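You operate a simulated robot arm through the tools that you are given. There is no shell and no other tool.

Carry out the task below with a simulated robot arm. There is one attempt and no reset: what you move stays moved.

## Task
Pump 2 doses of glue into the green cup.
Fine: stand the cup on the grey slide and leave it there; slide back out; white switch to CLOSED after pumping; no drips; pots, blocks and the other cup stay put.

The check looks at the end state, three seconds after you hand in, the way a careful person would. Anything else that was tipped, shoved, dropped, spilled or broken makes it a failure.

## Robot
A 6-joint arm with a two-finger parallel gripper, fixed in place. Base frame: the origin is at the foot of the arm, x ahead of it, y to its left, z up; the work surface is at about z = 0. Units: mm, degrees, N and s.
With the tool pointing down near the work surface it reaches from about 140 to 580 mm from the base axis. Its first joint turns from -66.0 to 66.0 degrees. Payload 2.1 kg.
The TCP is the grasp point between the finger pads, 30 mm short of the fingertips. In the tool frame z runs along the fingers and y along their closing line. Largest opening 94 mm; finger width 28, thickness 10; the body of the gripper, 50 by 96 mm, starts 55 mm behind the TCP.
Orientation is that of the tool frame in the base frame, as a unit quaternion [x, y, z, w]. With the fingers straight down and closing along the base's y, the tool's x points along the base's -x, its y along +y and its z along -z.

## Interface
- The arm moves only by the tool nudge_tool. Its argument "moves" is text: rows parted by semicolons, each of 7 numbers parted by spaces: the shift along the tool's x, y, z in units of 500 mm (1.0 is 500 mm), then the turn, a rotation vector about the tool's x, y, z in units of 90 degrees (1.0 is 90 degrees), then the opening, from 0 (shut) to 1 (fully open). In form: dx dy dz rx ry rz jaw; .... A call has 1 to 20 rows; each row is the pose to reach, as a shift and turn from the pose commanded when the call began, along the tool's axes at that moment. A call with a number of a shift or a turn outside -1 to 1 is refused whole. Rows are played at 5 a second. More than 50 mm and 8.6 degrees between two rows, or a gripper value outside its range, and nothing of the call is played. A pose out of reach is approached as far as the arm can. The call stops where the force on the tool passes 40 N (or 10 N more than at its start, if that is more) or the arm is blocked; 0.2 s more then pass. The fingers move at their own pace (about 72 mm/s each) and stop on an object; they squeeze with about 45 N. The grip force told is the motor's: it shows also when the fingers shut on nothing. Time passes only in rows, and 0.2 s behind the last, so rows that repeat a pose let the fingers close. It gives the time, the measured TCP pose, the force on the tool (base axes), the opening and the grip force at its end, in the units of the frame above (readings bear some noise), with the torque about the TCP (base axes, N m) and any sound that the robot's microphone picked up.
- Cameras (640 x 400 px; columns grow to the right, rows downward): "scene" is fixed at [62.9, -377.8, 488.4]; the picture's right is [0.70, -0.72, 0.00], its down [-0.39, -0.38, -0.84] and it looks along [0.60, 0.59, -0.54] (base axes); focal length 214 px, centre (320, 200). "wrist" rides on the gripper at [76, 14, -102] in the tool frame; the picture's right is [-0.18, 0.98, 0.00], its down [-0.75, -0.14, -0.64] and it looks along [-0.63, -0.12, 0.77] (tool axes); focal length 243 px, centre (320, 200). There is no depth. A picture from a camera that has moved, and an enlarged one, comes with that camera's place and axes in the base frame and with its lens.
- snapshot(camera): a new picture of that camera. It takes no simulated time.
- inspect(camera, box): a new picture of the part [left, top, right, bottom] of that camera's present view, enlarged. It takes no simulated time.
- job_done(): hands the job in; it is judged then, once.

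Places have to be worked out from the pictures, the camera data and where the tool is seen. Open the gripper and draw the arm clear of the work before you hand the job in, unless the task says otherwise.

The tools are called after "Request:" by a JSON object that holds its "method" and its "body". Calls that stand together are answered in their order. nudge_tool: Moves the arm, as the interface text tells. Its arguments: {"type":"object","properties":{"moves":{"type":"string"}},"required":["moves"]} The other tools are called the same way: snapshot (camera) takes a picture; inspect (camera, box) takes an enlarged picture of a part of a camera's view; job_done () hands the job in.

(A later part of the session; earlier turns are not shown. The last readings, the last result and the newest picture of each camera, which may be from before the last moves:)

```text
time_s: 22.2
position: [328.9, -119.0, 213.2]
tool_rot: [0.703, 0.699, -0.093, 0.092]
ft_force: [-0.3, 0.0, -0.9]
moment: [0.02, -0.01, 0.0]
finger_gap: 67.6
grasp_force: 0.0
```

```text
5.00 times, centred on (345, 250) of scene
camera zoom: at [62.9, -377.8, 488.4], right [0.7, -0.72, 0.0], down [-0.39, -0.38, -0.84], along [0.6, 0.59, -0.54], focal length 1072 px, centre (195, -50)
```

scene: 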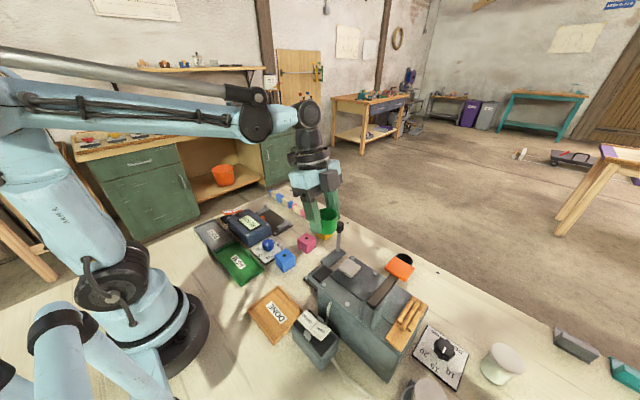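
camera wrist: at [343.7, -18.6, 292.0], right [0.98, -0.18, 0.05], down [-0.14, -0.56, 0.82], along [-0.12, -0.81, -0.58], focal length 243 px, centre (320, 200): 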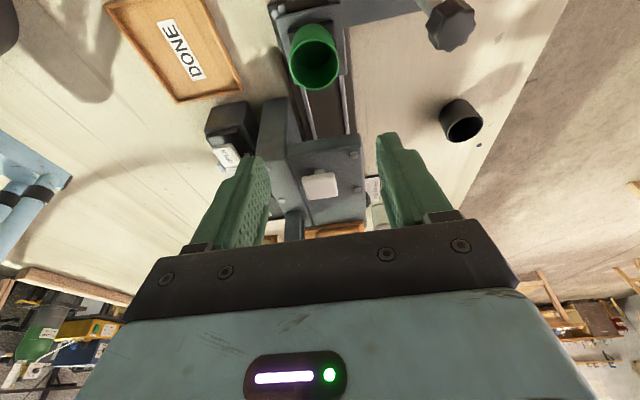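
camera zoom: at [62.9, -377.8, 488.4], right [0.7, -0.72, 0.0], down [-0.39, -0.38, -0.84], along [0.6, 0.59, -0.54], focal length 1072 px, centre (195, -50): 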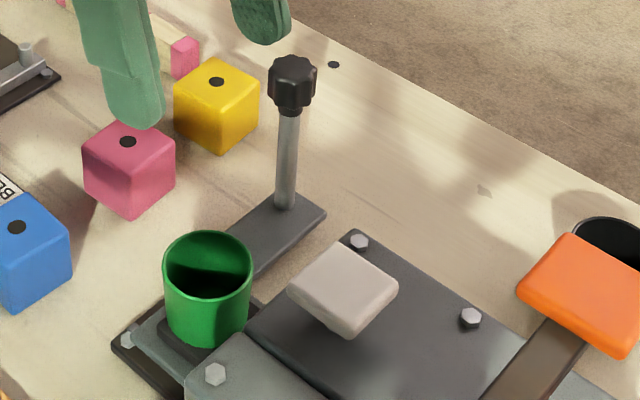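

Cup stands well on the pad. Knob centre ≈ (424,-98,110). I untilt the tool, then turn to heading +x over the knob so the fingers will cage it along y.

Request:
{"method": "nudge_tool", "body": {"moves": "-0.01 0 -0.03 0 0.083 0 0.72; -0.015 0 -0.05 0 0.167 0 0.72"}}

Request:
{"method": "nudge_tool", "body": {"moves": "0.004 0.017 0 0 0 -0.09 0.72; 0.008 0.034 0 0 0 -0.18 0.72; 0.012 0.051 0 0 0 -0.27 0.72; 0.016 0.068 0 0 0 -0.36 0.72; 0.02 0.085 0 0 0 -0.45 0.72; 0.024 0.102 0 0 0 -0.54 0.72; 0.028 0.119 0 0 0 -0.63 0.72; 0.032 0.136 0 0 0 -0.72 0.72; 0.036 0.153 0 0 0 -0.81 0.6; 0.04 0.17 0 0 0 -0.9 0.5; 0.044 0.186 0 0 0 -0.99 0.5; 0.044 0.186 0 0 0 -1.0 0.5"}}

Request:
{"method": "snapshot", "body": {"camera": "wrist"}}

Request:
{"method": "snapshot", "body": {"camera": "scene"}}

```text
time_s: 22.8
position: [329.3, -121.5, 238.5]
tool_rot: [0.708, 0.706, 0.001, 0.0]
ft_force: [-0.1, 0.1, -0.1]
moment: [0.03, 0.02, 0.0]
finger_gap: 67.6
grasp_force: 0.0
```

```text
time_s: 25.4
position: [422.8, -97.1, 238.2]
tool_rot: [0.001, 1.0, 0.001, 0.0]
ft_force: [0.3, 0.0, 0.4]
moment: [-0.01, 0.01, 0.01]
finger_gap: 47.1
grasp_force: 0.2
```

```text
taken
camera wrist: at [345.6, -83.3, 340.7], right [0.19, 0.98, 0.0], down [0.75, -0.14, 0.64], along [0.63, -0.12, -0.77], focal length 243 px, centre (320, 200)
```

wrist: 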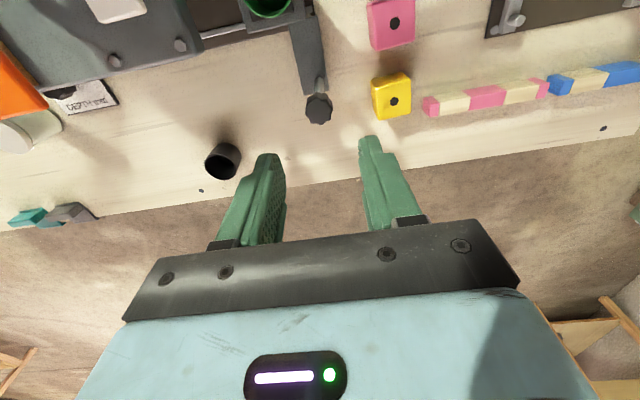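

```text
taken
```

scene: 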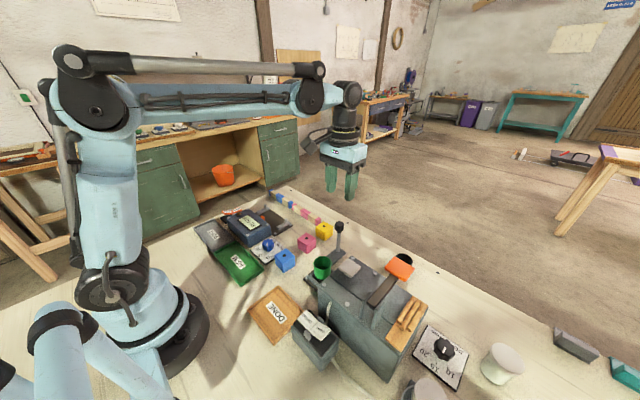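

Knob confirmed at ≈ (423.6,-99). I descend to z=105 with the fingers on either side of it.

Request:
{"method": "nudge_tool", "body": {"moves": "-0.0014 -0.004 0.08 0 0 0 0.55; -0.0014 -0.004 0.16 0 0 0 0.55; -0.0014 -0.004 0.22 0 0 0 0.55; -0.0014 -0.004 0.266 0 0 0 0.55; -0.0014 -0.004 0.266 0 0 0 0.55"}}

Request:
{"method": "snapshot", "body": {"camera": "wrist"}}

Request:
{"method": "inspect", "body": {"camera": "scene", "box": [290, 200, 400, 290]}}

```text
time_s: 26.6
position: [422.0, -100.0, 105.4]
tool_rot: [0.001, 1.0, 0.0, 0.0]
ft_force: [0.0, -0.6, -0.1]
moment: [0.0, -0.04, 0.01]
finger_gap: 52.0
grasp_force: 0.1
```

```text
taken
camera wrist: at [346.4, -85.5, 207.2], right [0.19, 0.98, 0.0], down [0.75, -0.14, 0.64], along [0.63, -0.12, -0.77], focal length 243 px, centre (320, 200)
```

wrist: 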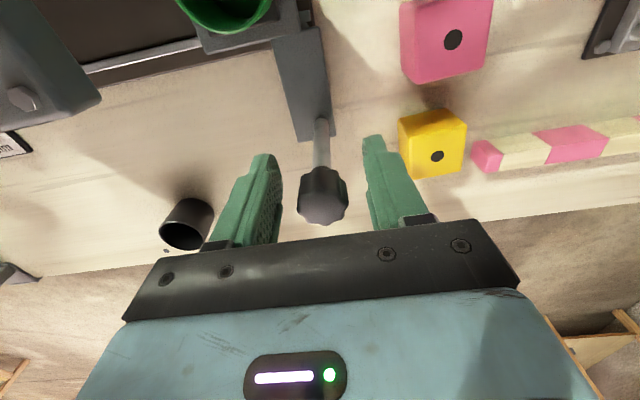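

```text
4.44 times, centred on (345, 245) of scene
camera zoom: at [62.9, -377.8, 488.4], right [0.7, -0.72, 0.0], down [-0.39, -0.38, -0.84], along [0.6, 0.59, -0.54], focal length 953 px, centre (209, 0)
```

zoom: 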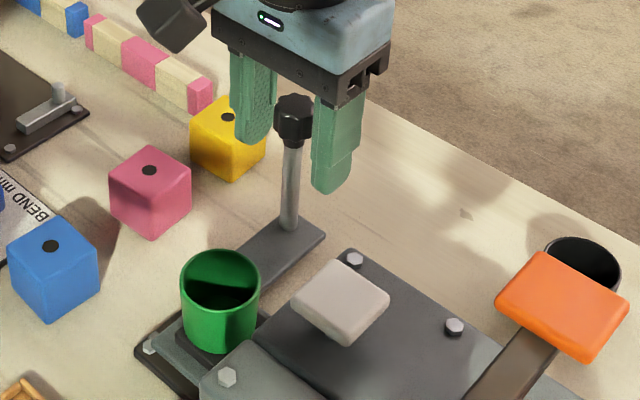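

Knob sits between the fingers. I narrow to a loose cage (~32 mm) and begin pushing slowly toward -y.

Request:
{"method": "nudge_tool", "body": {"moves": "0 0 0 0 0 0 0.35; 0 0 0 0 0 0 0.34; 0 0 0 0 0 0 0.34; 0 -0.004 0 0 0 0 0.34; 0 -0.008 0 0 0 0 0.34; 0 -0.013 0 0 0 0 0.34; 0 -0.02 0 0 0 0 0.34; 0 -0.028 0 0 0 0 0.34; 0 -0.036 0 0 0 0 0.34; 0 -0.044 0 0 0 0 0.34; 0 -0.052 0 0 0 0 0.34; 0 -0.06 0 0 0 0 0.34"}}

Request:
{"method": "snapshot", "body": {"camera": "wrist"}}

Request:
{"method": "inspect", "body": {"camera": "scene", "box": [290, 200, 400, 290]}}

```text
time_s: 29.2
position: [420.3, -131.3, 105.9]
tool_rot: [0.002, 1.0, 0.0, 0.0]
ft_force: [0.0, 0.8, -0.7]
moment: [0.0, 0.0, -0.02]
finger_gap: 32.2
grasp_force: 0.3
```

```text
taken
camera wrist: at [346.6, -115.6, 207.3], right [0.19, 0.98, 0.0], down [0.75, -0.14, 0.64], along [0.63, -0.12, -0.77], focal length 243 px, centre (320, 200)
```

wrist: 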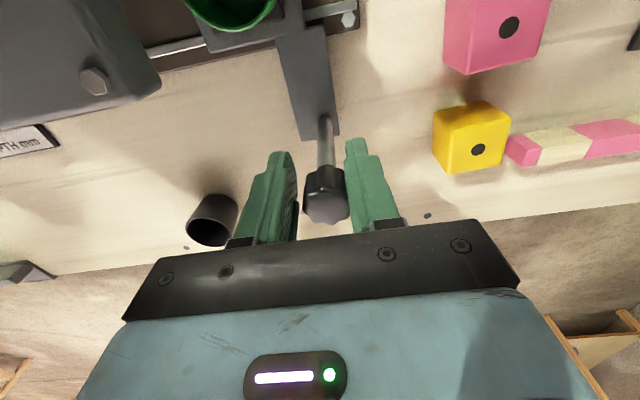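

```text
4.44 times, centred on (345, 245) of scene
camera zoom: at [62.9, -377.8, 488.4], right [0.7, -0.72, 0.0], down [-0.39, -0.38, -0.84], along [0.6, 0.59, -0.54], focal length 953 px, centre (209, 0)
```

zoom: 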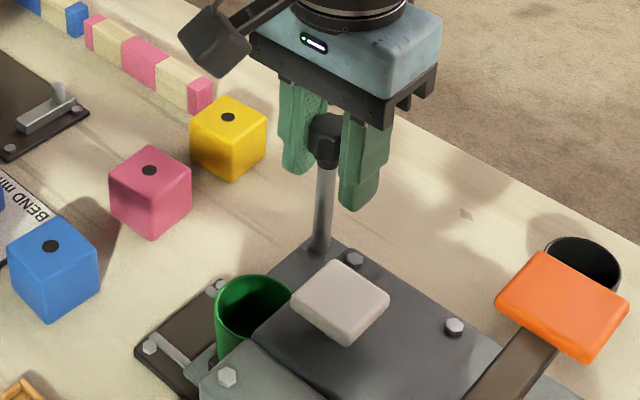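

The slide follows easily with the cup on it. I keep pushing in 4 mm steps until the stop.

Request:
{"method": "nudge_tool", "body": {"moves": "0 -0.006 0 0 0 0 0.34; 0 -0.014 0 0 0 0 0.34; 0 -0.022 0 0 0 0 0.34; 0 -0.03 0 0 0 0 0.34; 0 -0.038 0 0 0 0 0.34; 0 -0.046 0 0 0 0 0.34; 0 -0.054 0 0 0 0 0.34; 0 -0.062 0 0 0 0 0.34; 0 -0.07 0 0 0 0 0.34; 0 -0.078 0 0 0 0 0.34"}}

Request:
{"method": "inspect", "body": {"camera": "scene", "box": [290, 200, 400, 290]}}

```text
time_s: 31.4
position: [422.8, -170.6, 104.9]
tool_rot: [0.002, 1.0, 0.0, 0.0]
ft_force: [-0.1, 1.0, -0.4]
moment: [0.01, 0.0, 0.0]
finger_gap: 32.5
grasp_force: 0.3
```

```text
4.44 times, centred on (345, 245) of scene
camera zoom: at [62.9, -377.8, 488.4], right [0.7, -0.72, 0.0], down [-0.39, -0.38, -0.84], along [0.6, 0.59, -0.54], focal length 953 px, centre (209, 0)
```

zoom: 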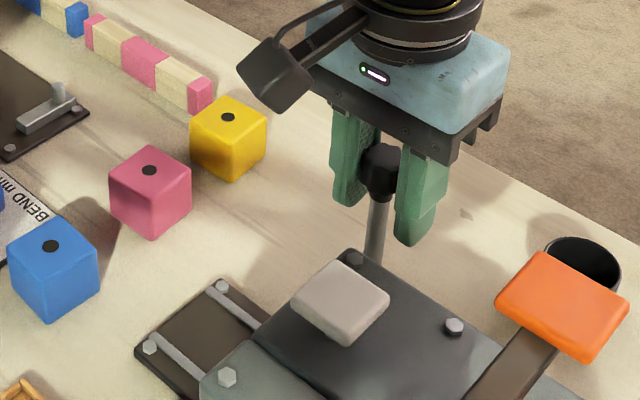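

Cup is now inside under the head; I continue to the end stop.

Request:
{"method": "nudge_tool", "body": {"moves": "0 -0.006 0 0 0 0 0.34; 0 -0.012 0 0 0 0 0.34; 0 -0.018 0 0 0 0 0.34; 0 -0.024 0 0 0 0 0.34; 0 -0.03 0 0 0 0 0.34; 0 -0.036 0 0 0 0 0.34; 0 -0.042 0 0 0 0 0.34; 0 -0.048 0 0 0 0 0.34; 0 -0.054 0 0 0 0 0.34; 0 -0.06 0 0 0 0 0.34; 0 -0.066 0 0 0 0 0.34; 0 -0.072 0 0 0 0 0.34"}}

Request:
{"method": "inspect", "body": {"camera": "scene", "box": [290, 200, 420, 290]}}

Request:
{"method": "snapshot", "body": {"camera": "wrist"}}

```text
time_s: 34.0
position: [421.2, -205.6, 105.5]
tool_rot: [0.002, 1.0, 0.001, 0.0]
ft_force: [0.0, 0.4, 0.1]
moment: [-0.01, -0.02, 0.0]
finger_gap: 32.2
grasp_force: 0.6
```

```text
4.44 times, centred on (355, 245) of scene
camera zoom: at [62.9, -377.8, 488.4], right [0.7, -0.72, 0.0], down [-0.39, -0.38, -0.84], along [0.6, 0.59, -0.54], focal length 953 px, centre (164, 0)
```

zoom: 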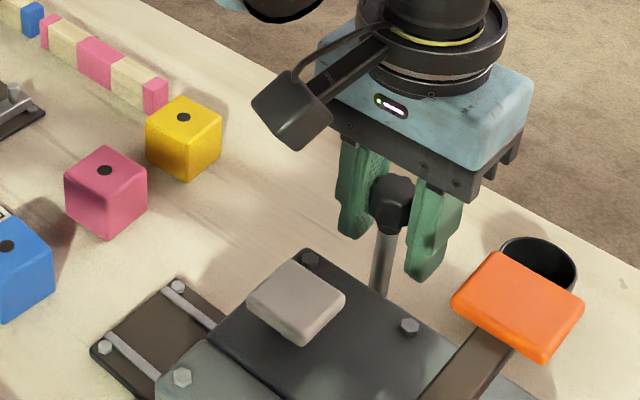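

```text
taken
camera wrist: at [346.2, -190.9, 207.5], right [0.19, 0.98, 0.0], down [0.75, -0.14, 0.64], along [0.63, -0.12, -0.77], focal length 243 px, centre (320, 200)
```

wrist: 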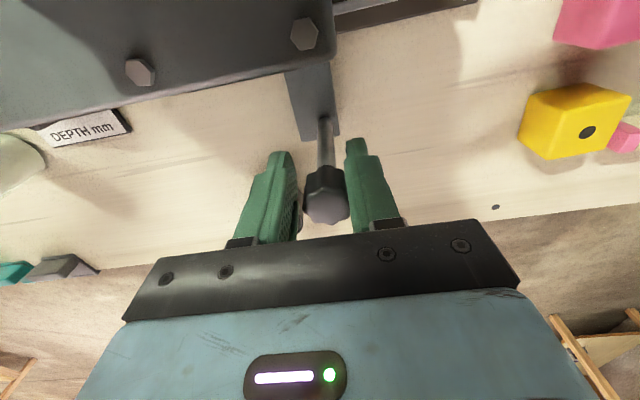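

Still free, no stop yet (slide moved ≈103 mm). I continue slowly to find the stop.

Request:
{"method": "nudge_tool", "body": {"moves": "0 -0.006 0 0 0 0 0.34; 0 -0.012 0 0 0 0 0.34; 0 -0.018 0 0 0 0 0.34; 0 -0.024 0 0 0 0 0.34; 0 -0.03 0 0 0 0 0.34; 0 -0.036 0 0 0 0 0.34; 0 -0.042 0 0 0 0 0.34; 0 -0.048 0 0 0 0 0.34"}}

Request:
{"method": "snapshot", "body": {"camera": "wrist"}}

Request:
{"method": "inspect", "body": {"camera": "scene", "box": [290, 200, 420, 290]}}

```text
time_s: 35.8
position: [421.5, -229.5, 105.3]
tool_rot: [0.002, 1.0, 0.001, 0.0]
ft_force: [0.3, 0.6, -0.3]
moment: [-0.05, -0.01, 0.03]
finger_gap: 32.2
grasp_force: 0.1
```

```text
taken
camera wrist: at [346.1, -214.8, 207.5], right [0.19, 0.98, 0.0], down [0.75, -0.14, 0.64], along [0.63, -0.12, -0.77], focal length 243 px, centre (320, 200)
```

wrist: 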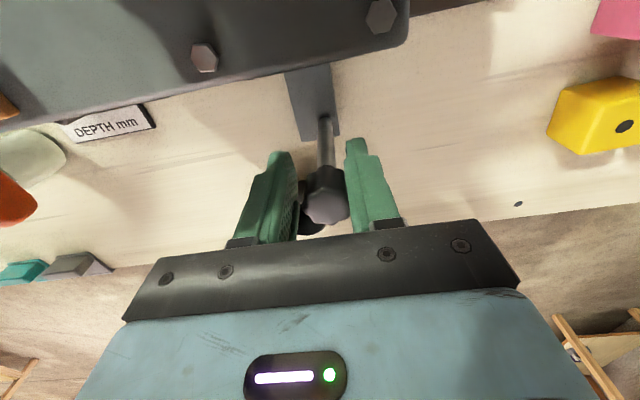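

```text
4.44 times, centred on (355, 245) of scene
camera zoom: at [62.9, -377.8, 488.4], right [0.7, -0.72, 0.0], down [-0.39, -0.38, -0.84], along [0.6, 0.59, -0.54], focal length 953 px, centre (164, 0)
```

zoom: 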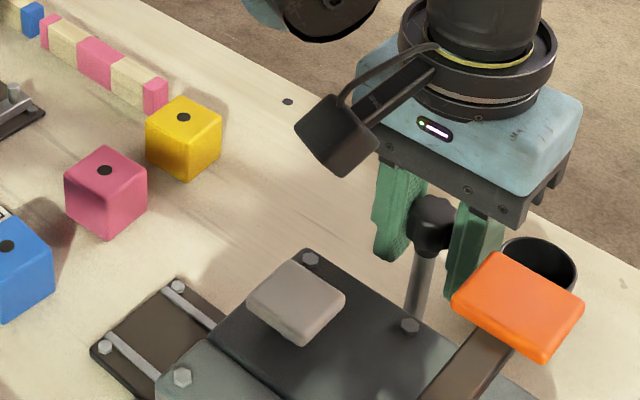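

The slide has passed the pump pad's line (cup ≈ y -259) with no stop, so there may be two stations (pump, press). I release the knob cage, rise, and will look under the head to find the nozzle.

Request:
{"method": "nudge_tool", "body": {"moves": "0 0.007 0 0 0 0 0.4; 0 0.007 0 0 0 0 0.5; 0 0.007 -0.07 0 0 0 0.55; 0 0.007 -0.15 0 0 0 0.55; 0 0.007 -0.23 0 0 0 0.55; 0 0.007 -0.28 0 0 0 0.55"}}

Request:
{"method": "nudge_tool", "body": {"moves": "0.01 0.04 0 0 0 0.09 0.55; 0.02 0.08 0 0 0 0.18 0.55; 0.04 0.12 0 0 0 0.27 0.55; 0.06 0.16 0 0 0 0.36 0.55; 0.08 0.20 0 0 0 0.45 0.55; 0.1 0.24 0 0 0 0.54 0.55; 0.12 0.28 0 0 0 0.63 0.55; 0.13 0.32 0 0 0 0.72 0.55; 0.135 0.36 0 0 0 0.81 0.55; 0.14 0.4 0 0 0 0.9 0.55; 0.14 0.44 0 0 0 0.99 0.55; 0.14 0.46 0 0 0 1.0 0.55"}}

Request:
{"method": "snapshot", "body": {"camera": "wrist"}}

```text
time_s: 37.2
position: [422.5, -227.0, 246.8]
tool_rot: [0.003, 1.0, 0.001, 0.0]
ft_force: [-0.5, -0.1, -0.4]
moment: [-0.02, 0.0, 0.01]
finger_gap: 52.0
grasp_force: 0.0
```

```text
time_s: 39.8
position: [353.1, 4.4, 245.3]
tool_rot: [0.709, 0.705, 0.001, 0.0]
ft_force: [-0.6, 0.2, -0.2]
moment: [0.0, 0.03, -0.02]
finger_gap: 52.0
grasp_force: 0.0
```

```text
taken
camera wrist: at [367.7, 81.0, 347.8], right [0.98, -0.19, 0.0], down [-0.15, -0.75, 0.64], along [-0.12, -0.63, -0.77], focal length 243 px, centre (320, 200)
```

wrist: 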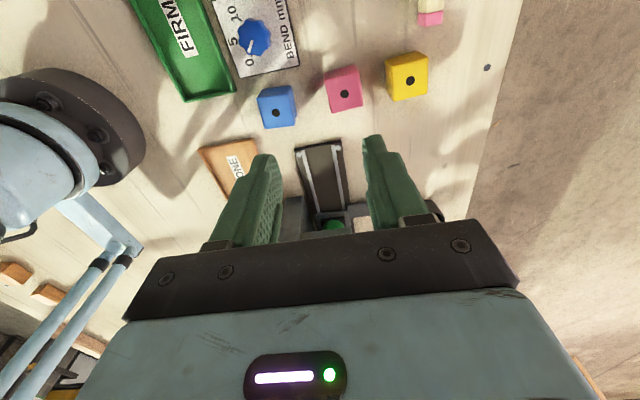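

Now I tilt 40° and descend to look under the head along -y.

Request:
{"method": "nudge_tool", "body": {"moves": "0 0 0.05 0 -0.08 0 0.55; 0.01 0 0.1 0 -0.16 0 0.55; 0.01 0 0.15 0 -0.24 0 0.55; 0.02 0 0.2 0 -0.32 0 0.55; 0.02 0 0.24 0 -0.4 0 0.55; 0.02 0 0.268 0 -0.45 0 0.55"}}

Request:
{"method": "snapshot", "body": {"camera": "wrist"}}

Request:
{"method": "inspect", "body": {"camera": "wrist", "box": [240, 100, 400, 220]}}

```text
time_s: 41.2
position: [352.5, 13.6, 111.3]
tool_rot: [0.665, 0.661, -0.246, 0.246]
ft_force: [-1.0, 0.0, 0.1]
moment: [0.0, -0.04, 0.0]
finger_gap: 51.8
grasp_force: 0.1
```

```text
taken
camera wrist: at [368.1, 139.6, 139.0], right [0.98, -0.14, 0.12], down [-0.14, -0.15, 0.98], along [-0.12, -0.98, -0.17], focal length 243 px, centre (320, 200)
```

wrist: 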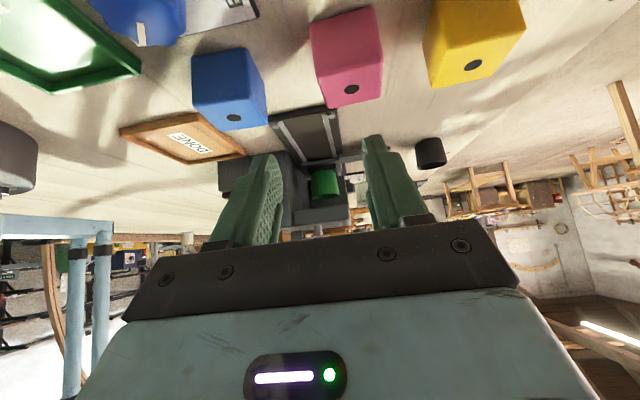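

```text
3.33 times, centred on (320, 160) of wrist
camera zoom: at [368.1, 139.6, 139.0], right [0.98, -0.14, 0.12], down [-0.14, -0.15, 0.98], along [-0.12, -0.98, -0.17], focal length 809 px, centre (320, 333)
```

zoom: 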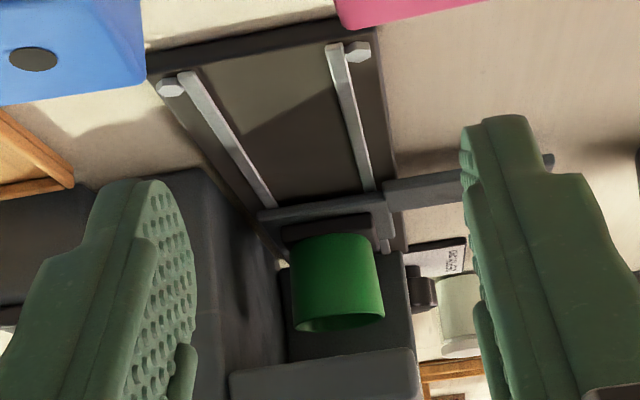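

The head's underside is still hidden; I lower the camera and flatten the view more.

Request:
{"method": "nudge_tool", "body": {"moves": "-0.001 0 0.029 0 -0.083 0 0.55; -0.003 0 0.058 0 -0.167 0 0.55; -0.003 0 0.058 0 -0.167 0 0.55"}}

Request:
{"method": "snapshot", "body": {"camera": "wrist"}}

Request:
{"method": "inspect", "body": {"camera": "wrist", "box": [240, 120, 400, 240]}}

```text
time_s: 42.0
position: [352.2, -6.2, 89.6]
tool_rot: [0.627, 0.624, -0.33, 0.33]
ft_force: [-0.4, -0.1, -0.7]
moment: [-0.01, 0.02, -0.02]
finger_gap: 51.7
grasp_force: 0.1
```

```text
taken
camera wrist: at [367.8, 122.1, 84.7], right [0.98, -0.11, 0.15], down [-0.14, 0.1, 0.98], along [-0.12, -0.99, 0.09], focal length 243 px, centre (320, 200)
```

wrist: 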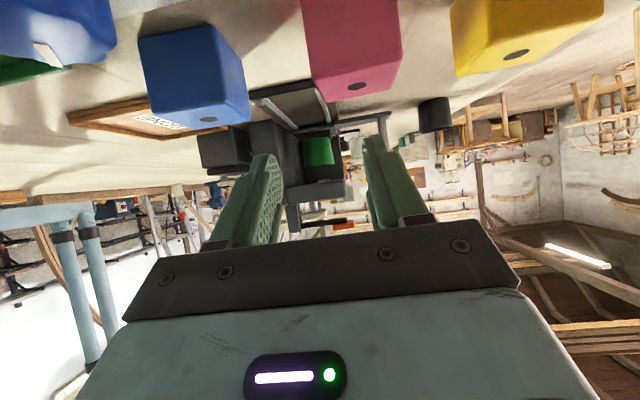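

```text
3.33 times, centred on (320, 180) of wrist
camera zoom: at [367.8, 122.1, 84.7], right [0.98, -0.11, 0.15], down [-0.14, 0.1, 0.98], along [-0.12, -0.99, 0.09], focal length 809 px, centre (320, 267)
```

zoom: 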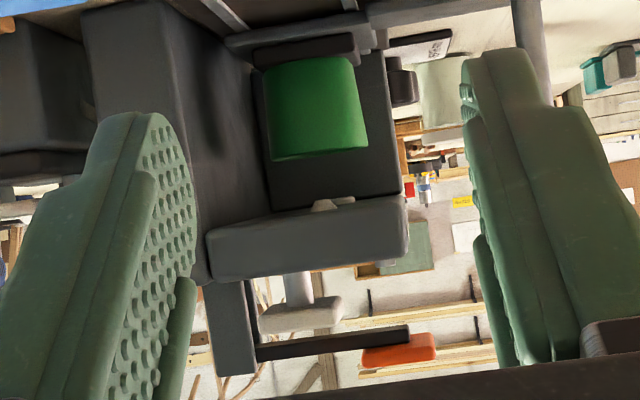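

A small whitish nozzle shows under the head. I zoom in on it.

Request:
{"method": "inspect", "body": {"camera": "wrist", "box": [290, 135, 350, 195]}}

Request:
{"method": "inspect", "body": {"camera": "wrist", "box": [305, 165, 345, 190]}}

```text
6.67 times, centred on (320, 165) of wrist
camera zoom: at [367.8, 122.1, 84.7], right [0.98, -0.11, 0.15], down [-0.14, 0.1, 0.98], along [-0.12, -0.99, 0.09], focal length 1618 px, centre (320, 433)
```

zoom: 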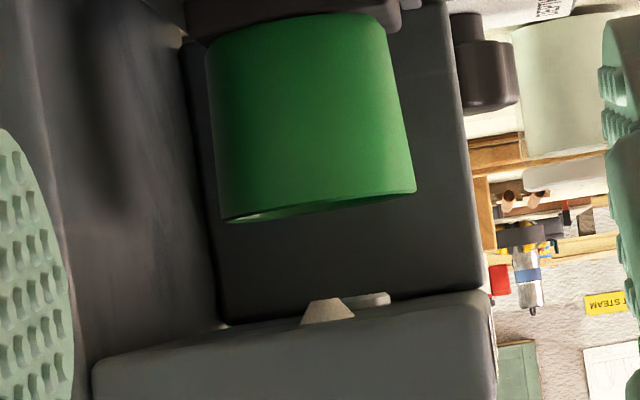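

```text
16.00 times, centred on (325, 178) of wrist
camera zoom: at [367.8, 122.1, 84.7], right [0.98, -0.11, 0.15], down [-0.14, 0.1, 0.98], along [-0.12, -0.99, 0.09], focal length 3882 px, centre (240, 560)
```

zoom: 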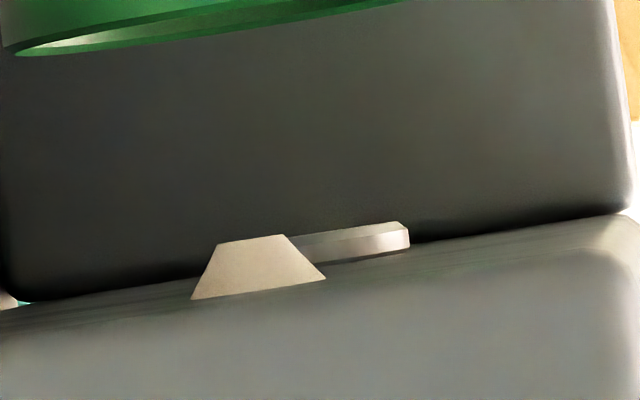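

The cone nozzle (x≈332) hangs near, with a metal press ram behind it. To find the nozzle's y I use parallax: open fingers and shift the camera 60 mm toward -x.

Request:
{"method": "nudge_tool", "body": {"moves": "0 -0.06 0 0 0 0 0.8; 0 -0.12 0 0 0 0 1; 0 -0.12 0 0 0 0 1"}}

Request:
{"method": "snapshot", "body": {"camera": "wrist"}}

Request:
{"method": "inspect", "body": {"camera": "wrist", "box": [340, 130, 420, 190]}}

```text
time_s: 42.8
position: [292.5, -5.1, 90.8]
tool_rot: [0.627, 0.624, -0.33, 0.33]
ft_force: [0.6, 0.0, -0.9]
moment: [-0.01, 0.01, -0.02]
finger_gap: 93.8
grasp_force: 0.1
```

```text
taken
camera wrist: at [307.8, 122.9, 85.3], right [0.98, -0.11, 0.15], down [-0.14, 0.1, 0.98], along [-0.12, -0.99, 0.09], focal length 243 px, centre (320, 200)
```

wrist: 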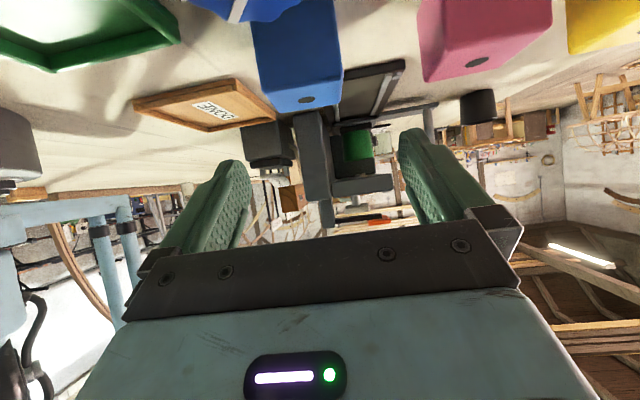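

```text
6.67 times, centred on (380, 160) of wrist
camera zoom: at [307.8, 122.9, 85.3], right [0.98, -0.11, 0.15], down [-0.14, 0.1, 0.98], along [-0.12, -0.99, 0.09], focal length 1618 px, centre (-80, 467)
```

zoom: 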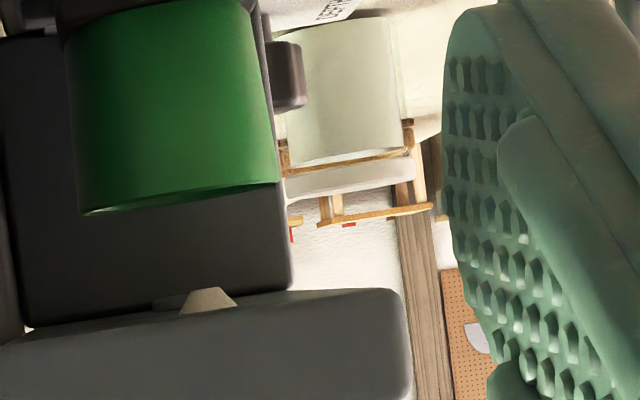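

Parallax puts the nozzle near (331,-225) and the cup about 26 mm farther in. I check the plunger in this view too for cross-reference.

Request:
{"method": "inspect", "body": {"camera": "wrist", "box": [310, 160, 410, 230]}}

```text
5.71 times, centred on (360, 195) of wrist
camera zoom: at [307.8, 122.9, 85.3], right [0.98, -0.11, 0.15], down [-0.14, 0.1, 0.98], along [-0.12, -0.99, 0.09], focal length 1386 px, centre (91, 229)
```

zoom: 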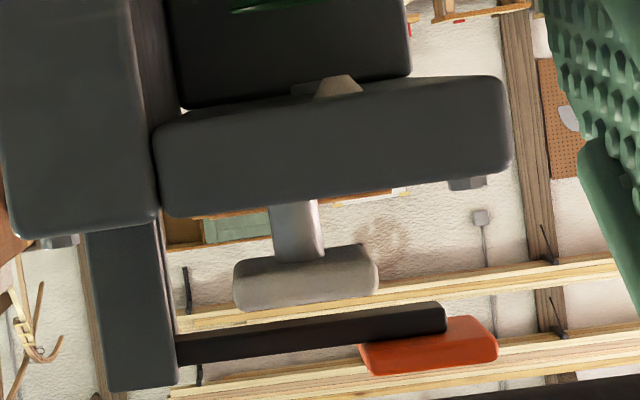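

Plunger stem parallax gives (316,-217.6), matching earlier; the nozzle is at about y -220..-228, so the slide must come back ≈31 mm. I raise and untilt first.

Request:
{"method": "nudge_tool", "body": {"moves": "-0.035 0 -0.024 0 0.088 0 1; -0.07 0 -0.048 0 0.176 0 1; -0.105 0 -0.072 0 0.265 0 1; -0.14 0 -0.096 0 0.353 0 1; -0.175 0 -0.12 0 0.44 0 0.8; -0.21 0 -0.144 0 0.53 0 0.55; -0.2475 0 -0.1695 0 0.618 0 0.55"}}

```text
time_s: 44.4
position: [291.4, -5.5, 240.3]
tool_rot: [0.708, 0.706, 0.001, -0.001]
ft_force: [-0.5, 0.2, 0.0]
moment: [0.0, 0.0, 0.03]
finger_gap: 51.9
grasp_force: 0.1
```

Now over to the knob at its new place (≈ (423,-226)), heading +x.

Request:
{"method": "nudge_tool", "body": {"moves": "-0.036 0.022 0 0 0 -0.09 0.55; -0.073 0.044 0 0 0 -0.18 0.55; -0.11 0.066 0 0 0 -0.27 0.55; -0.146 0.088 0 0 0 -0.36 0.55; -0.183 0.11 0 0 0 -0.45 0.55; -0.22 0.132 0 0 0 -0.54 0.55; -0.256 0.154 0 0 0 -0.63 0.55; -0.293 0.175 0 0 0 -0.72 0.55; -0.33 0.197 0 0 0 -0.81 0.55; -0.366 0.219 0 0 0 -0.9 0.55; -0.41 0.245 0 0 0 -0.98 0.55; -0.439 0.263 0 0 0 -1.0 0.55"}}

Request:
{"method": "snapshot", "body": {"camera": "wrist"}}

```text
time_s: 47.0
position: [424.2, -226.7, 239.6]
tool_rot: [0.001, 1.0, 0.001, 0.0]
ft_force: [-1.0, -0.5, -0.5]
moment: [0.01, -0.02, -0.02]
finger_gap: 51.5
grasp_force: 0.0
```

```text
taken
camera wrist: at [347.7, -210.9, 341.7], right [0.19, 0.98, 0.0], down [0.75, -0.14, 0.64], along [0.63, -0.12, -0.77], focal length 243 px, centre (320, 200)
```

wrist: 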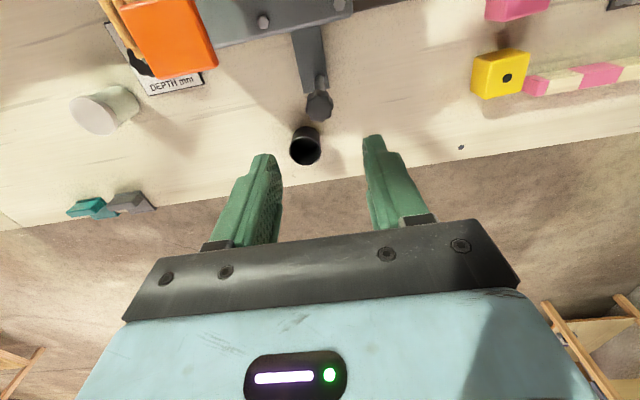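

Knob is at ≈ (423.5,-226.5) as expected. I descend around it.

Request:
{"method": "nudge_tool", "body": {"moves": "0 0 0.08 0 0 0 0.55; 0 0 0.16 0 0 0 0.55; 0 0 0.22 0 0 0 0.55; 0 0 0.269 0 0 0 0.55; 0 0 0.269 0 0 0 0.4; 0 0 0.269 0 0 0 0.34; 0 0 0.269 0 0 0 0.34"}}

Request:
{"method": "nudge_tool", "body": {"moves": "0 0.004 0 0 0 0 0.34; 0 0.008 0 0 0 0 0.34; 0 0.014 0 0 0 0 0.34; 0 0.021 0 0 0 0 0.34; 0 0.028 0 0 0 0 0.34; 0 0.035 0 0 0 0 0.34; 0 0.042 0 0 0 0 0.34; 0 0.049 0 0 0 0 0.34; 0 0.056 0 0 0 0 0.34; 0 0.063 0 0 0 0 0.34; 0 0.069 0 0 0 0 0.34; 0 0.069 0 0 0 0 0.34"}}

Request:
{"method": "snapshot", "body": {"camera": "wrist"}}

```text
time_s: 48.6
position: [423.5, -224.4, 105.8]
tool_rot: [0.002, 1.0, 0.001, 0.001]
ft_force: [-0.8, -0.3, 0.1]
moment: [0.0, 0.02, 0.02]
finger_gap: 32.0
grasp_force: 0.1
```

```text
time_s: 51.2
position: [423.2, -190.8, 106.0]
tool_rot: [0.001, 1.0, 0.001, 0.0]
ft_force: [-0.6, -0.1, 0.1]
moment: [0.01, 0.03, 0.0]
finger_gap: 32.1
grasp_force: 0.1
```

```text
taken
camera wrist: at [347.3, -176.1, 207.6], right [0.19, 0.98, 0.0], down [0.75, -0.15, 0.64], along [0.63, -0.12, -0.77], focal length 243 px, centre (320, 200)
```

wrist: 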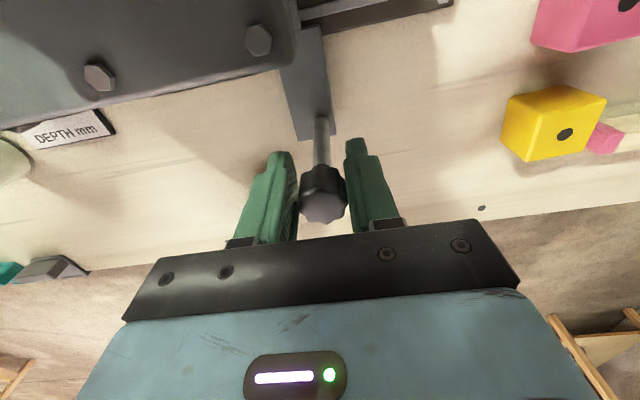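

Knob now ≈ y -194, so the cup should be under the nozzle. I centre, open the cage, rise, and move to look at the switch.

Request:
{"method": "nudge_tool", "body": {"moves": "0 -0.006 0 0 0 0 0.4; 0 -0.006 0 0 0 0 0.5; 0 -0.006 -0.07 0 0 0 0.55; 0 -0.006 -0.15 0 0 0 0.4; 0 -0.006 -0.23 0 0 0 0.2; 0 -0.006 -0.28 0 0 0 0.1"}}

Request:
{"method": "nudge_tool", "body": {"moves": "0.08 0 -0.02 0 0 0 0; 0.16 0 -0.04 0 0 0 0; 0.24 -0.01 -0.04 0 0 0 0; 0.32 -0.02 -0.04 0 0 0 0; 0.4 -0.03 -0.04 0 0 0 0; 0.45 -0.03 -0.04 0 0 0 0"}}

Request:
{"method": "snapshot", "body": {"camera": "wrist"}}

Request:
{"method": "inspect", "body": {"camera": "scene", "box": [280, 240, 380, 350]}}

```text
time_s: 52.6
position: [422.6, -194.4, 247.1]
tool_rot: [0.001, 1.0, 0.0, 0.0]
ft_force: [-0.1, -0.9, -0.4]
moment: [-0.02, -0.01, 0.01]
finger_gap: 9.6
grasp_force: 0.0
```

```text
time_s: 54.0
position: [197.3, -208.8, 266.6]
tool_rot: [0.001, 1.0, 0.001, 0.0]
ft_force: [0.3, 0.3, -0.4]
moment: [-0.04, 0.03, -0.02]
finger_gap: 0.0
grasp_force: 33.4
```

```text
taken
camera wrist: at [121.9, -192.8, 368.4], right [0.19, 0.98, 0.0], down [0.75, -0.15, 0.64], along [0.63, -0.12, -0.77], focal length 243 px, centre (320, 200)
```

wrist: 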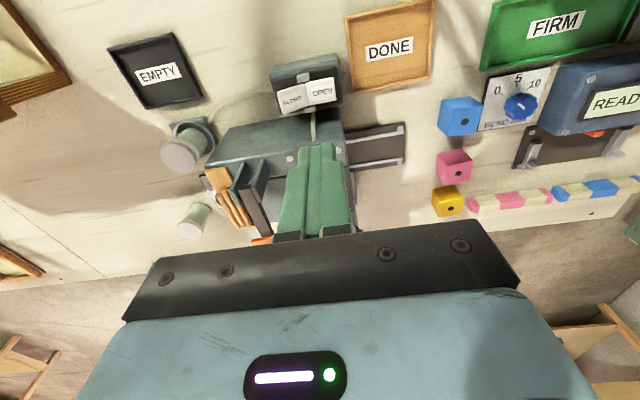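

```text
3.64 times, centred on (330, 295) of scene
camera zoom: at [62.9, -377.8, 488.4], right [0.7, -0.72, 0.0], down [-0.39, -0.38, -0.84], along [0.6, 0.59, -0.54], focal length 780 px, centre (284, -146)
```

zoom: 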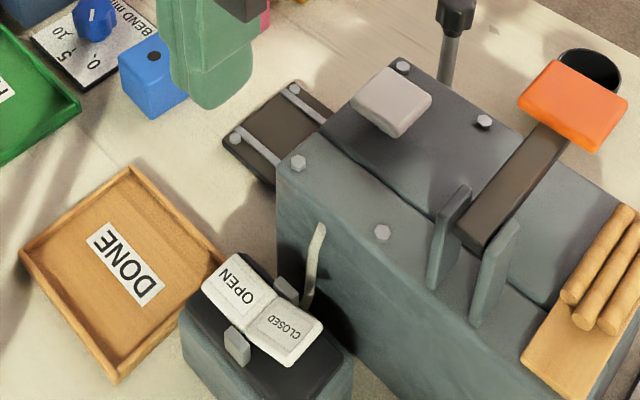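

I tilt and lower to view the rocker edge-on along x, to see which side is down.

Request:
{"method": "nudge_tool", "body": {"moves": "0.005 0 0.035 0 -0.08 0 0; 0.01 0 0.07 0 -0.16 0 0; 0.015 0.005 0.105 0 -0.24 0 0; 0.02 0.008 0.14 0 -0.32 0 0; 0.024 0.008 0.175 0 -0.4 0 0; 0.024 0.008 0.204 0 -0.45 0 0"}}

Request:
{"method": "snapshot", "body": {"camera": "wrist"}}

Request:
{"method": "inspect", "body": {"camera": "wrist", "box": [220, 50, 380, 170]}}

```text
time_s: 55.4
position: [219.0, -186.7, 163.7]
tool_rot: [0.003, 0.938, -0.001, 0.347]
ft_force: [-1.6, -0.1, 0.2]
moment: [0.01, 0.0, 0.02]
finger_gap: 0.1
grasp_force: 33.2
out of reach, approached as far as the arm can: row 4, 5, 6
```

```text
taken
camera wrist: at [95.6, -171.2, 191.5], right [0.14, 0.98, 0.12], down [0.15, -0.14, 0.98], along [0.98, -0.12, -0.17], focal length 243 px, centre (320, 200)
```

wrist: 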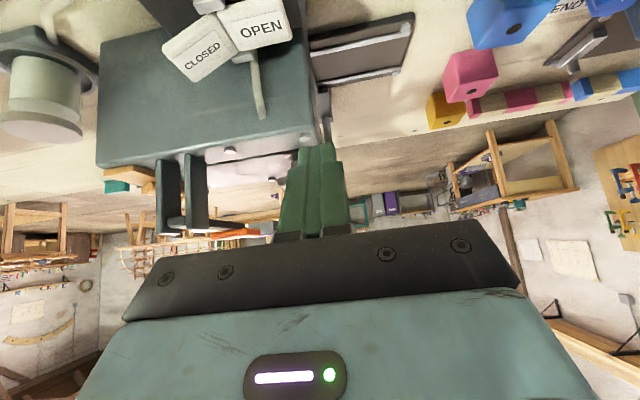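

```text
3.33 times, centred on (300, 110) of wrist
camera zoom: at [95.6, -171.2, 191.5], right [0.14, 0.98, 0.12], down [0.15, -0.14, 0.98], along [0.98, -0.12, -0.17], focal length 809 px, centre (387, 500)
```

zoom: 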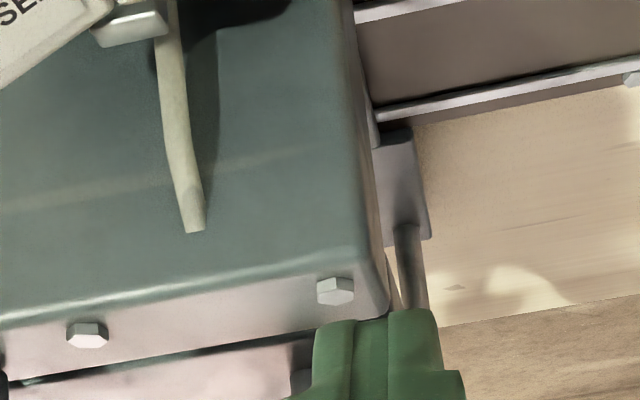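

The rocker shows in the upper part; I zoom on it.

Request:
{"method": "inspect", "body": {"camera": "wrist", "box": [140, 0, 320, 110]}}

```text
3.56 times, centred on (230, 55) of wrist
camera zoom: at [95.6, -171.2, 191.5], right [0.14, 0.98, 0.12], down [0.15, -0.14, 0.98], along [0.98, -0.12, -0.17], focal length 863 px, centre (640, 716)
```

zoom: 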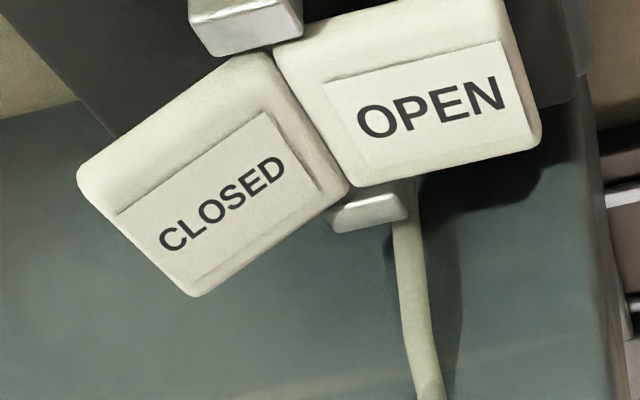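

In this inverted view the CLOSED half is raised and OPEN lies flat/down, so the valve seems already OPEN. I compare with the red ON/OFF rocker whose machine shows READY.

Request:
{"method": "inspect", "body": {"camera": "scene", "box": [210, 195, 270, 235]}}

Request:
{"method": "inspect", "body": {"camera": "scene", "box": [290, 300, 345, 345]}}

```text
10.00 times, centred on (240, 215) of scene
camera zoom: at [62.9, -377.8, 488.4], right [0.7, -0.72, 0.0], down [-0.39, -0.38, -0.84], along [0.6, 0.59, -0.54], focal length 2145 px, centre (1120, 50)
```

zoom: 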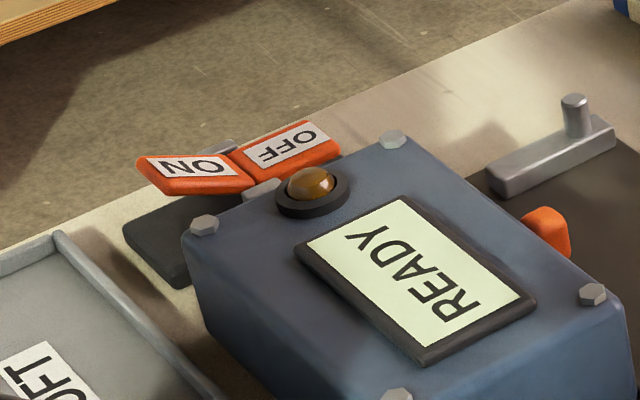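

```text
8.89 times, centred on (318, 322) of scene
camera zoom: at [62.9, -377.8, 488.4], right [0.7, -0.72, 0.0], down [-0.39, -0.38, -0.84], along [0.6, 0.59, -0.54], focal length 1906 px, centre (342, -889)
```

zoom: 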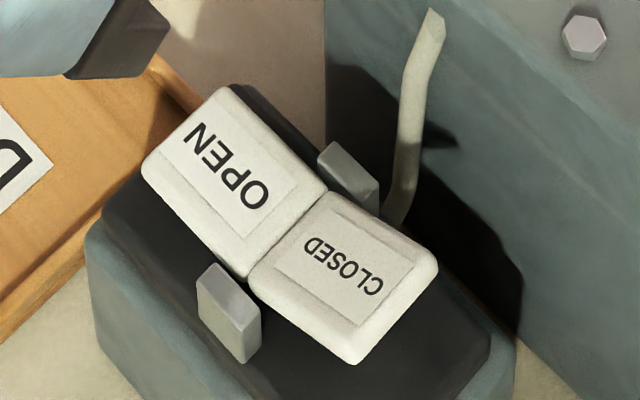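

The OPEN half (centre ≈ (202,-206,78)) is down and CLOSED (≈ (203,-239,81)) is up. I untilt and rise, then I'll touch the OPEN side to make sure it is fully down.

Request:
{"method": "nudge_tool", "body": {"moves": "-0.02 0 -0.024 0 0.09 0 0; -0.04 0 -0.048 0 0.18 0 0; -0.06 0 -0.072 0 0.27 0 0; -0.08 0 -0.096 0 0.36 0 0; -0.104 0 -0.1216 0 0.45 0 0; -0.104 0 -0.1216 0 0.45 0 0"}}

Request:
{"method": "snapshot", "body": {"camera": "scene"}}

```text
time_s: 56.8
position: [219.7, -187.2, 244.8]
tool_rot: [0.003, 1.0, 0.001, -0.001]
ft_force: [0.5, -0.3, -0.6]
moment: [-0.03, 0.03, 0.03]
finger_gap: 0.0
grasp_force: 33.1
```

```text
taken
```

scene: 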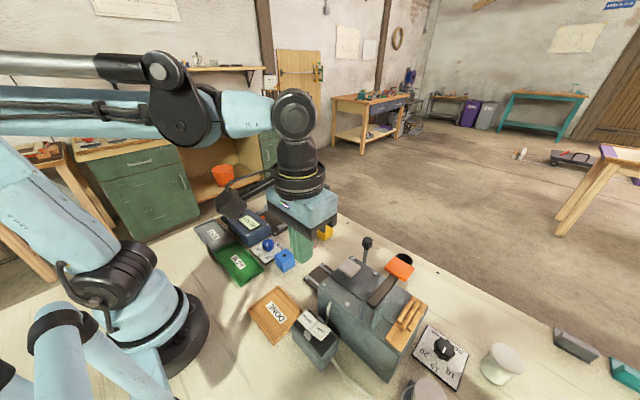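

I go above the OPEN half with closed fingers, tips at z≈95.

Request:
{"method": "nudge_tool", "body": {"moves": "0.0334 -0.0296 0.06 0 0 0 0; 0.0334 -0.0296 0.14 0 0 0 0; 0.0334 -0.0296 0.2 0 0 0 0; 0.0334 -0.0296 0.24 0 0 0 0; 0.0334 -0.0296 0.24 0 0 0 0"}}

Request:
{"method": "inspect", "body": {"camera": "scene", "box": [260, 240, 380, 350]}}

Request:
{"method": "snapshot", "body": {"camera": "wrist"}}

```text
time_s: 58.0
position: [202.2, -201.5, 123.4]
tool_rot: [0.001, 1.0, 0.001, 0.0]
ft_force: [-0.1, 0.0, -0.1]
moment: [0.03, 0.0, -0.01]
finger_gap: 0.0
grasp_force: 33.0
```

```text
3.64 times, centred on (320, 295) of scene
camera zoom: at [62.9, -377.8, 488.4], right [0.7, -0.72, 0.0], down [-0.39, -0.38, -0.84], along [0.6, 0.59, -0.54], focal length 780 px, centre (320, -146)
```

zoom: 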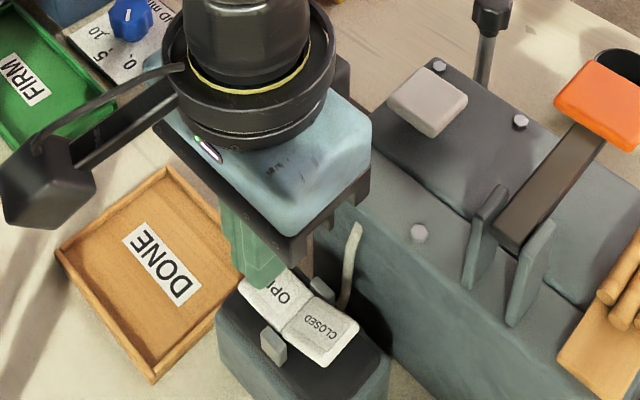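

```text
taken
camera wrist: at [127.3, -187.3, 224.8], right [0.19, 0.98, 0.0], down [0.75, -0.15, 0.64], along [0.63, -0.12, -0.77], focal length 243 px, centre (320, 200)
```

wrist: 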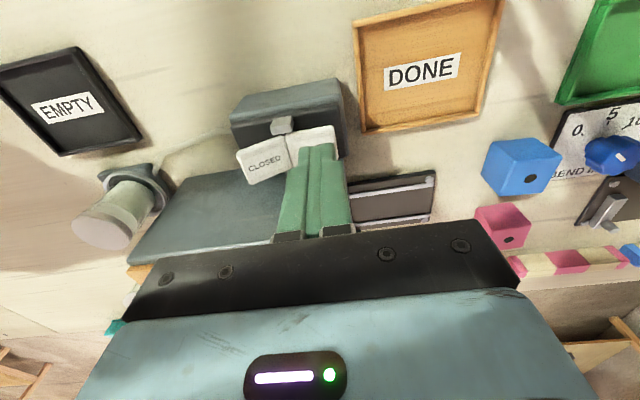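

Well aligned over OPEN. I lower in small steps until I feel contact.

Request:
{"method": "nudge_tool", "body": {"moves": "0 0 0.01 0 0 0 0; 0 0 0.02 0 0 0 0; 0 0 0.026 0 0 0 0; 0 0 0.028 0 0 0 0; 0 0 0.03 0 0 0 0; 0 0 0.032 0 0 0 0; 0 0 0.034 0 0 0 0; 0 0 0.036 0 0 0 0"}}

Request:
{"method": "inspect", "body": {"camera": "wrist", "box": [200, 70, 380, 200]}}

```text
time_s: 59.8
position: [202.6, -202.5, 105.1]
tool_rot: [0.002, 1.0, 0.001, 0.0]
ft_force: [-0.6, -0.5, -0.7]
moment: [-0.02, -0.01, 0.02]
finger_gap: 0.0
grasp_force: 32.6
```

```text
3.08 times, centred on (290, 135) of wrist
camera zoom: at [127.7, -187.4, 207.6], right [0.19, 0.98, 0.0], down [0.75, -0.15, 0.64], along [0.63, -0.12, -0.77], focal length 746 px, centre (412, 400)
```

zoom: 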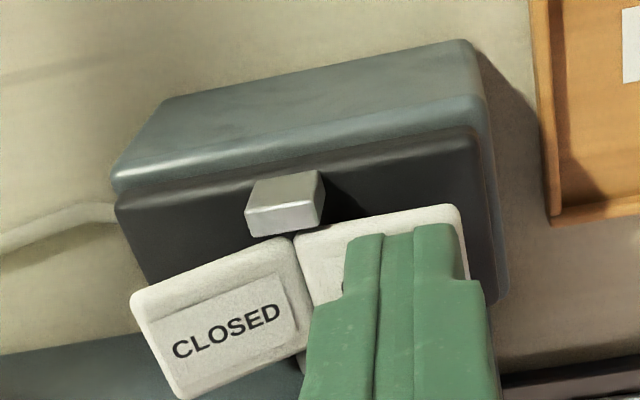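

No contact yet at tip z≈75; continue in 1 mm steps.

Request:
{"method": "nudge_tool", "body": {"moves": "0 0 0.002 0 0 0 0; 0 0 0.004 0 0 0 0; 0 0 0.006 0 0 0 0; 0 0 0.008 0 0 0 0; 0 0 0.01 0 0 0 0"}}

Request:
{"method": "inspect", "body": {"camera": "wrist", "box": [200, 70, 380, 200]}}

```text
time_s: 60.4
position: [203.3, -203.2, 105.5]
tool_rot: [0.003, 1.0, 0.002, -0.001]
ft_force: [-0.8, 1.7, 11.3]
moment: [-0.02, -0.11, 0.05]
finger_gap: 0.2
grasp_force: 32.9
stopped in row 2: the force on the tool passed its limit at 47 N (the readings are from after the stop); the commanded pose is now the measured one
```

```text
3.08 times, centred on (290, 135) of wrist
camera zoom: at [128.0, -187.6, 207.3], right [0.19, 0.98, 0.0], down [0.75, -0.15, 0.64], along [0.63, -0.12, -0.77], focal length 746 px, centre (412, 400)
```

zoom: 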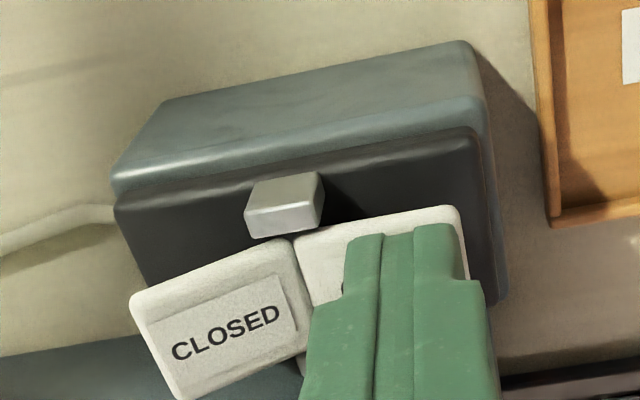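

The OPEN side is hard down already (stopped at 47 N with no travel), so the valve is open. I rise and move over the pump plunger pad (≈ (314,-217.5), top z≈142).

Request:
{"method": "nudge_tool", "body": {"moves": "0 0 -0.06 0 0 0 0; 0 0 -0.14 0 0 0 0; 0 0 -0.22 0 0 0 0; 0 0 -0.26 0 0 0 0; -0.07 -0.01 -0.26 0 0 0 0; -0.14 -0.02 -0.26 0 0 0 0; -0.222 -0.029 -0.26 0 0 0 0; -0.222 -0.029 -0.2 0 0 0 0; -0.222 -0.029 -0.158 0 0 0 0; -0.222 -0.029 -0.158 0 0 0 0"}}

Request:
{"method": "snapshot", "body": {"camera": "wrist"}}

Request:
{"method": "inspect", "body": {"camera": "scene", "box": [290, 200, 410, 310]}}

```text
time_s: 62.6
position: [314.8, -218.1, 184.1]
tool_rot: [0.003, 1.0, 0.001, -0.002]
ft_force: [-0.2, 0.5, -0.1]
moment: [0.0, 0.03, -0.03]
finger_gap: 0.0
grasp_force: 33.2
```

```text
taken
camera wrist: at [238.6, -203.1, 285.9], right [0.19, 0.98, 0.0], down [0.75, -0.15, 0.64], along [0.63, -0.12, -0.77], focal length 243 px, centre (320, 200)
```

wrist: 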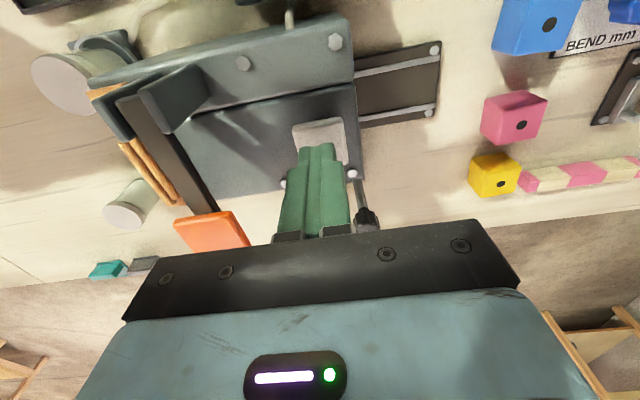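

```text
3.64 times, centred on (350, 255) of scene
camera zoom: at [62.9, -377.8, 488.4], right [0.7, -0.72, 0.0], down [-0.39, -0.38, -0.84], along [0.6, 0.59, -0.54], focal length 780 px, centre (211, 0)
```

zoom: 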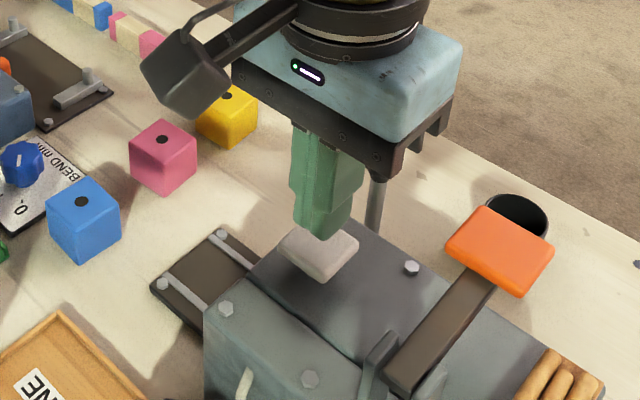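

Fingers are above the pad. I press down in 2 mm steps, about to feel spring and end stop.

Request:
{"method": "nudge_tool", "body": {"moves": "0 0 0.008 0 0 0 0; 0 0 0.014 0 0 0 0; 0 0 0.018 0 0 0 0; 0 0 0.022 0 0 0 0; 0 0 0.026 0 0 0 0; 0 0 0.03 0 0 0 0"}}

Request:
{"method": "inspect", "body": {"camera": "scene", "box": [290, 200, 410, 310]}}

```text
time_s: 64.0
position: [313.6, -216.2, 168.1]
tool_rot: [0.001, 1.0, 0.002, -0.001]
ft_force: [0.9, 0.2, 0.8]
moment: [0.01, -0.03, 0.04]
finger_gap: 0.3
grasp_force: 33.2
```

```text
3.64 times, centred on (350, 255) of scene
camera zoom: at [62.9, -377.8, 488.4], right [0.7, -0.72, 0.0], down [-0.39, -0.38, -0.84], along [0.6, 0.59, -0.54], focal length 780 px, centre (211, 0)
```

zoom: 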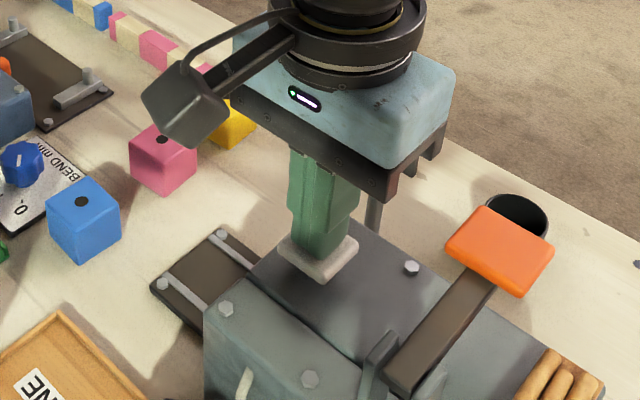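

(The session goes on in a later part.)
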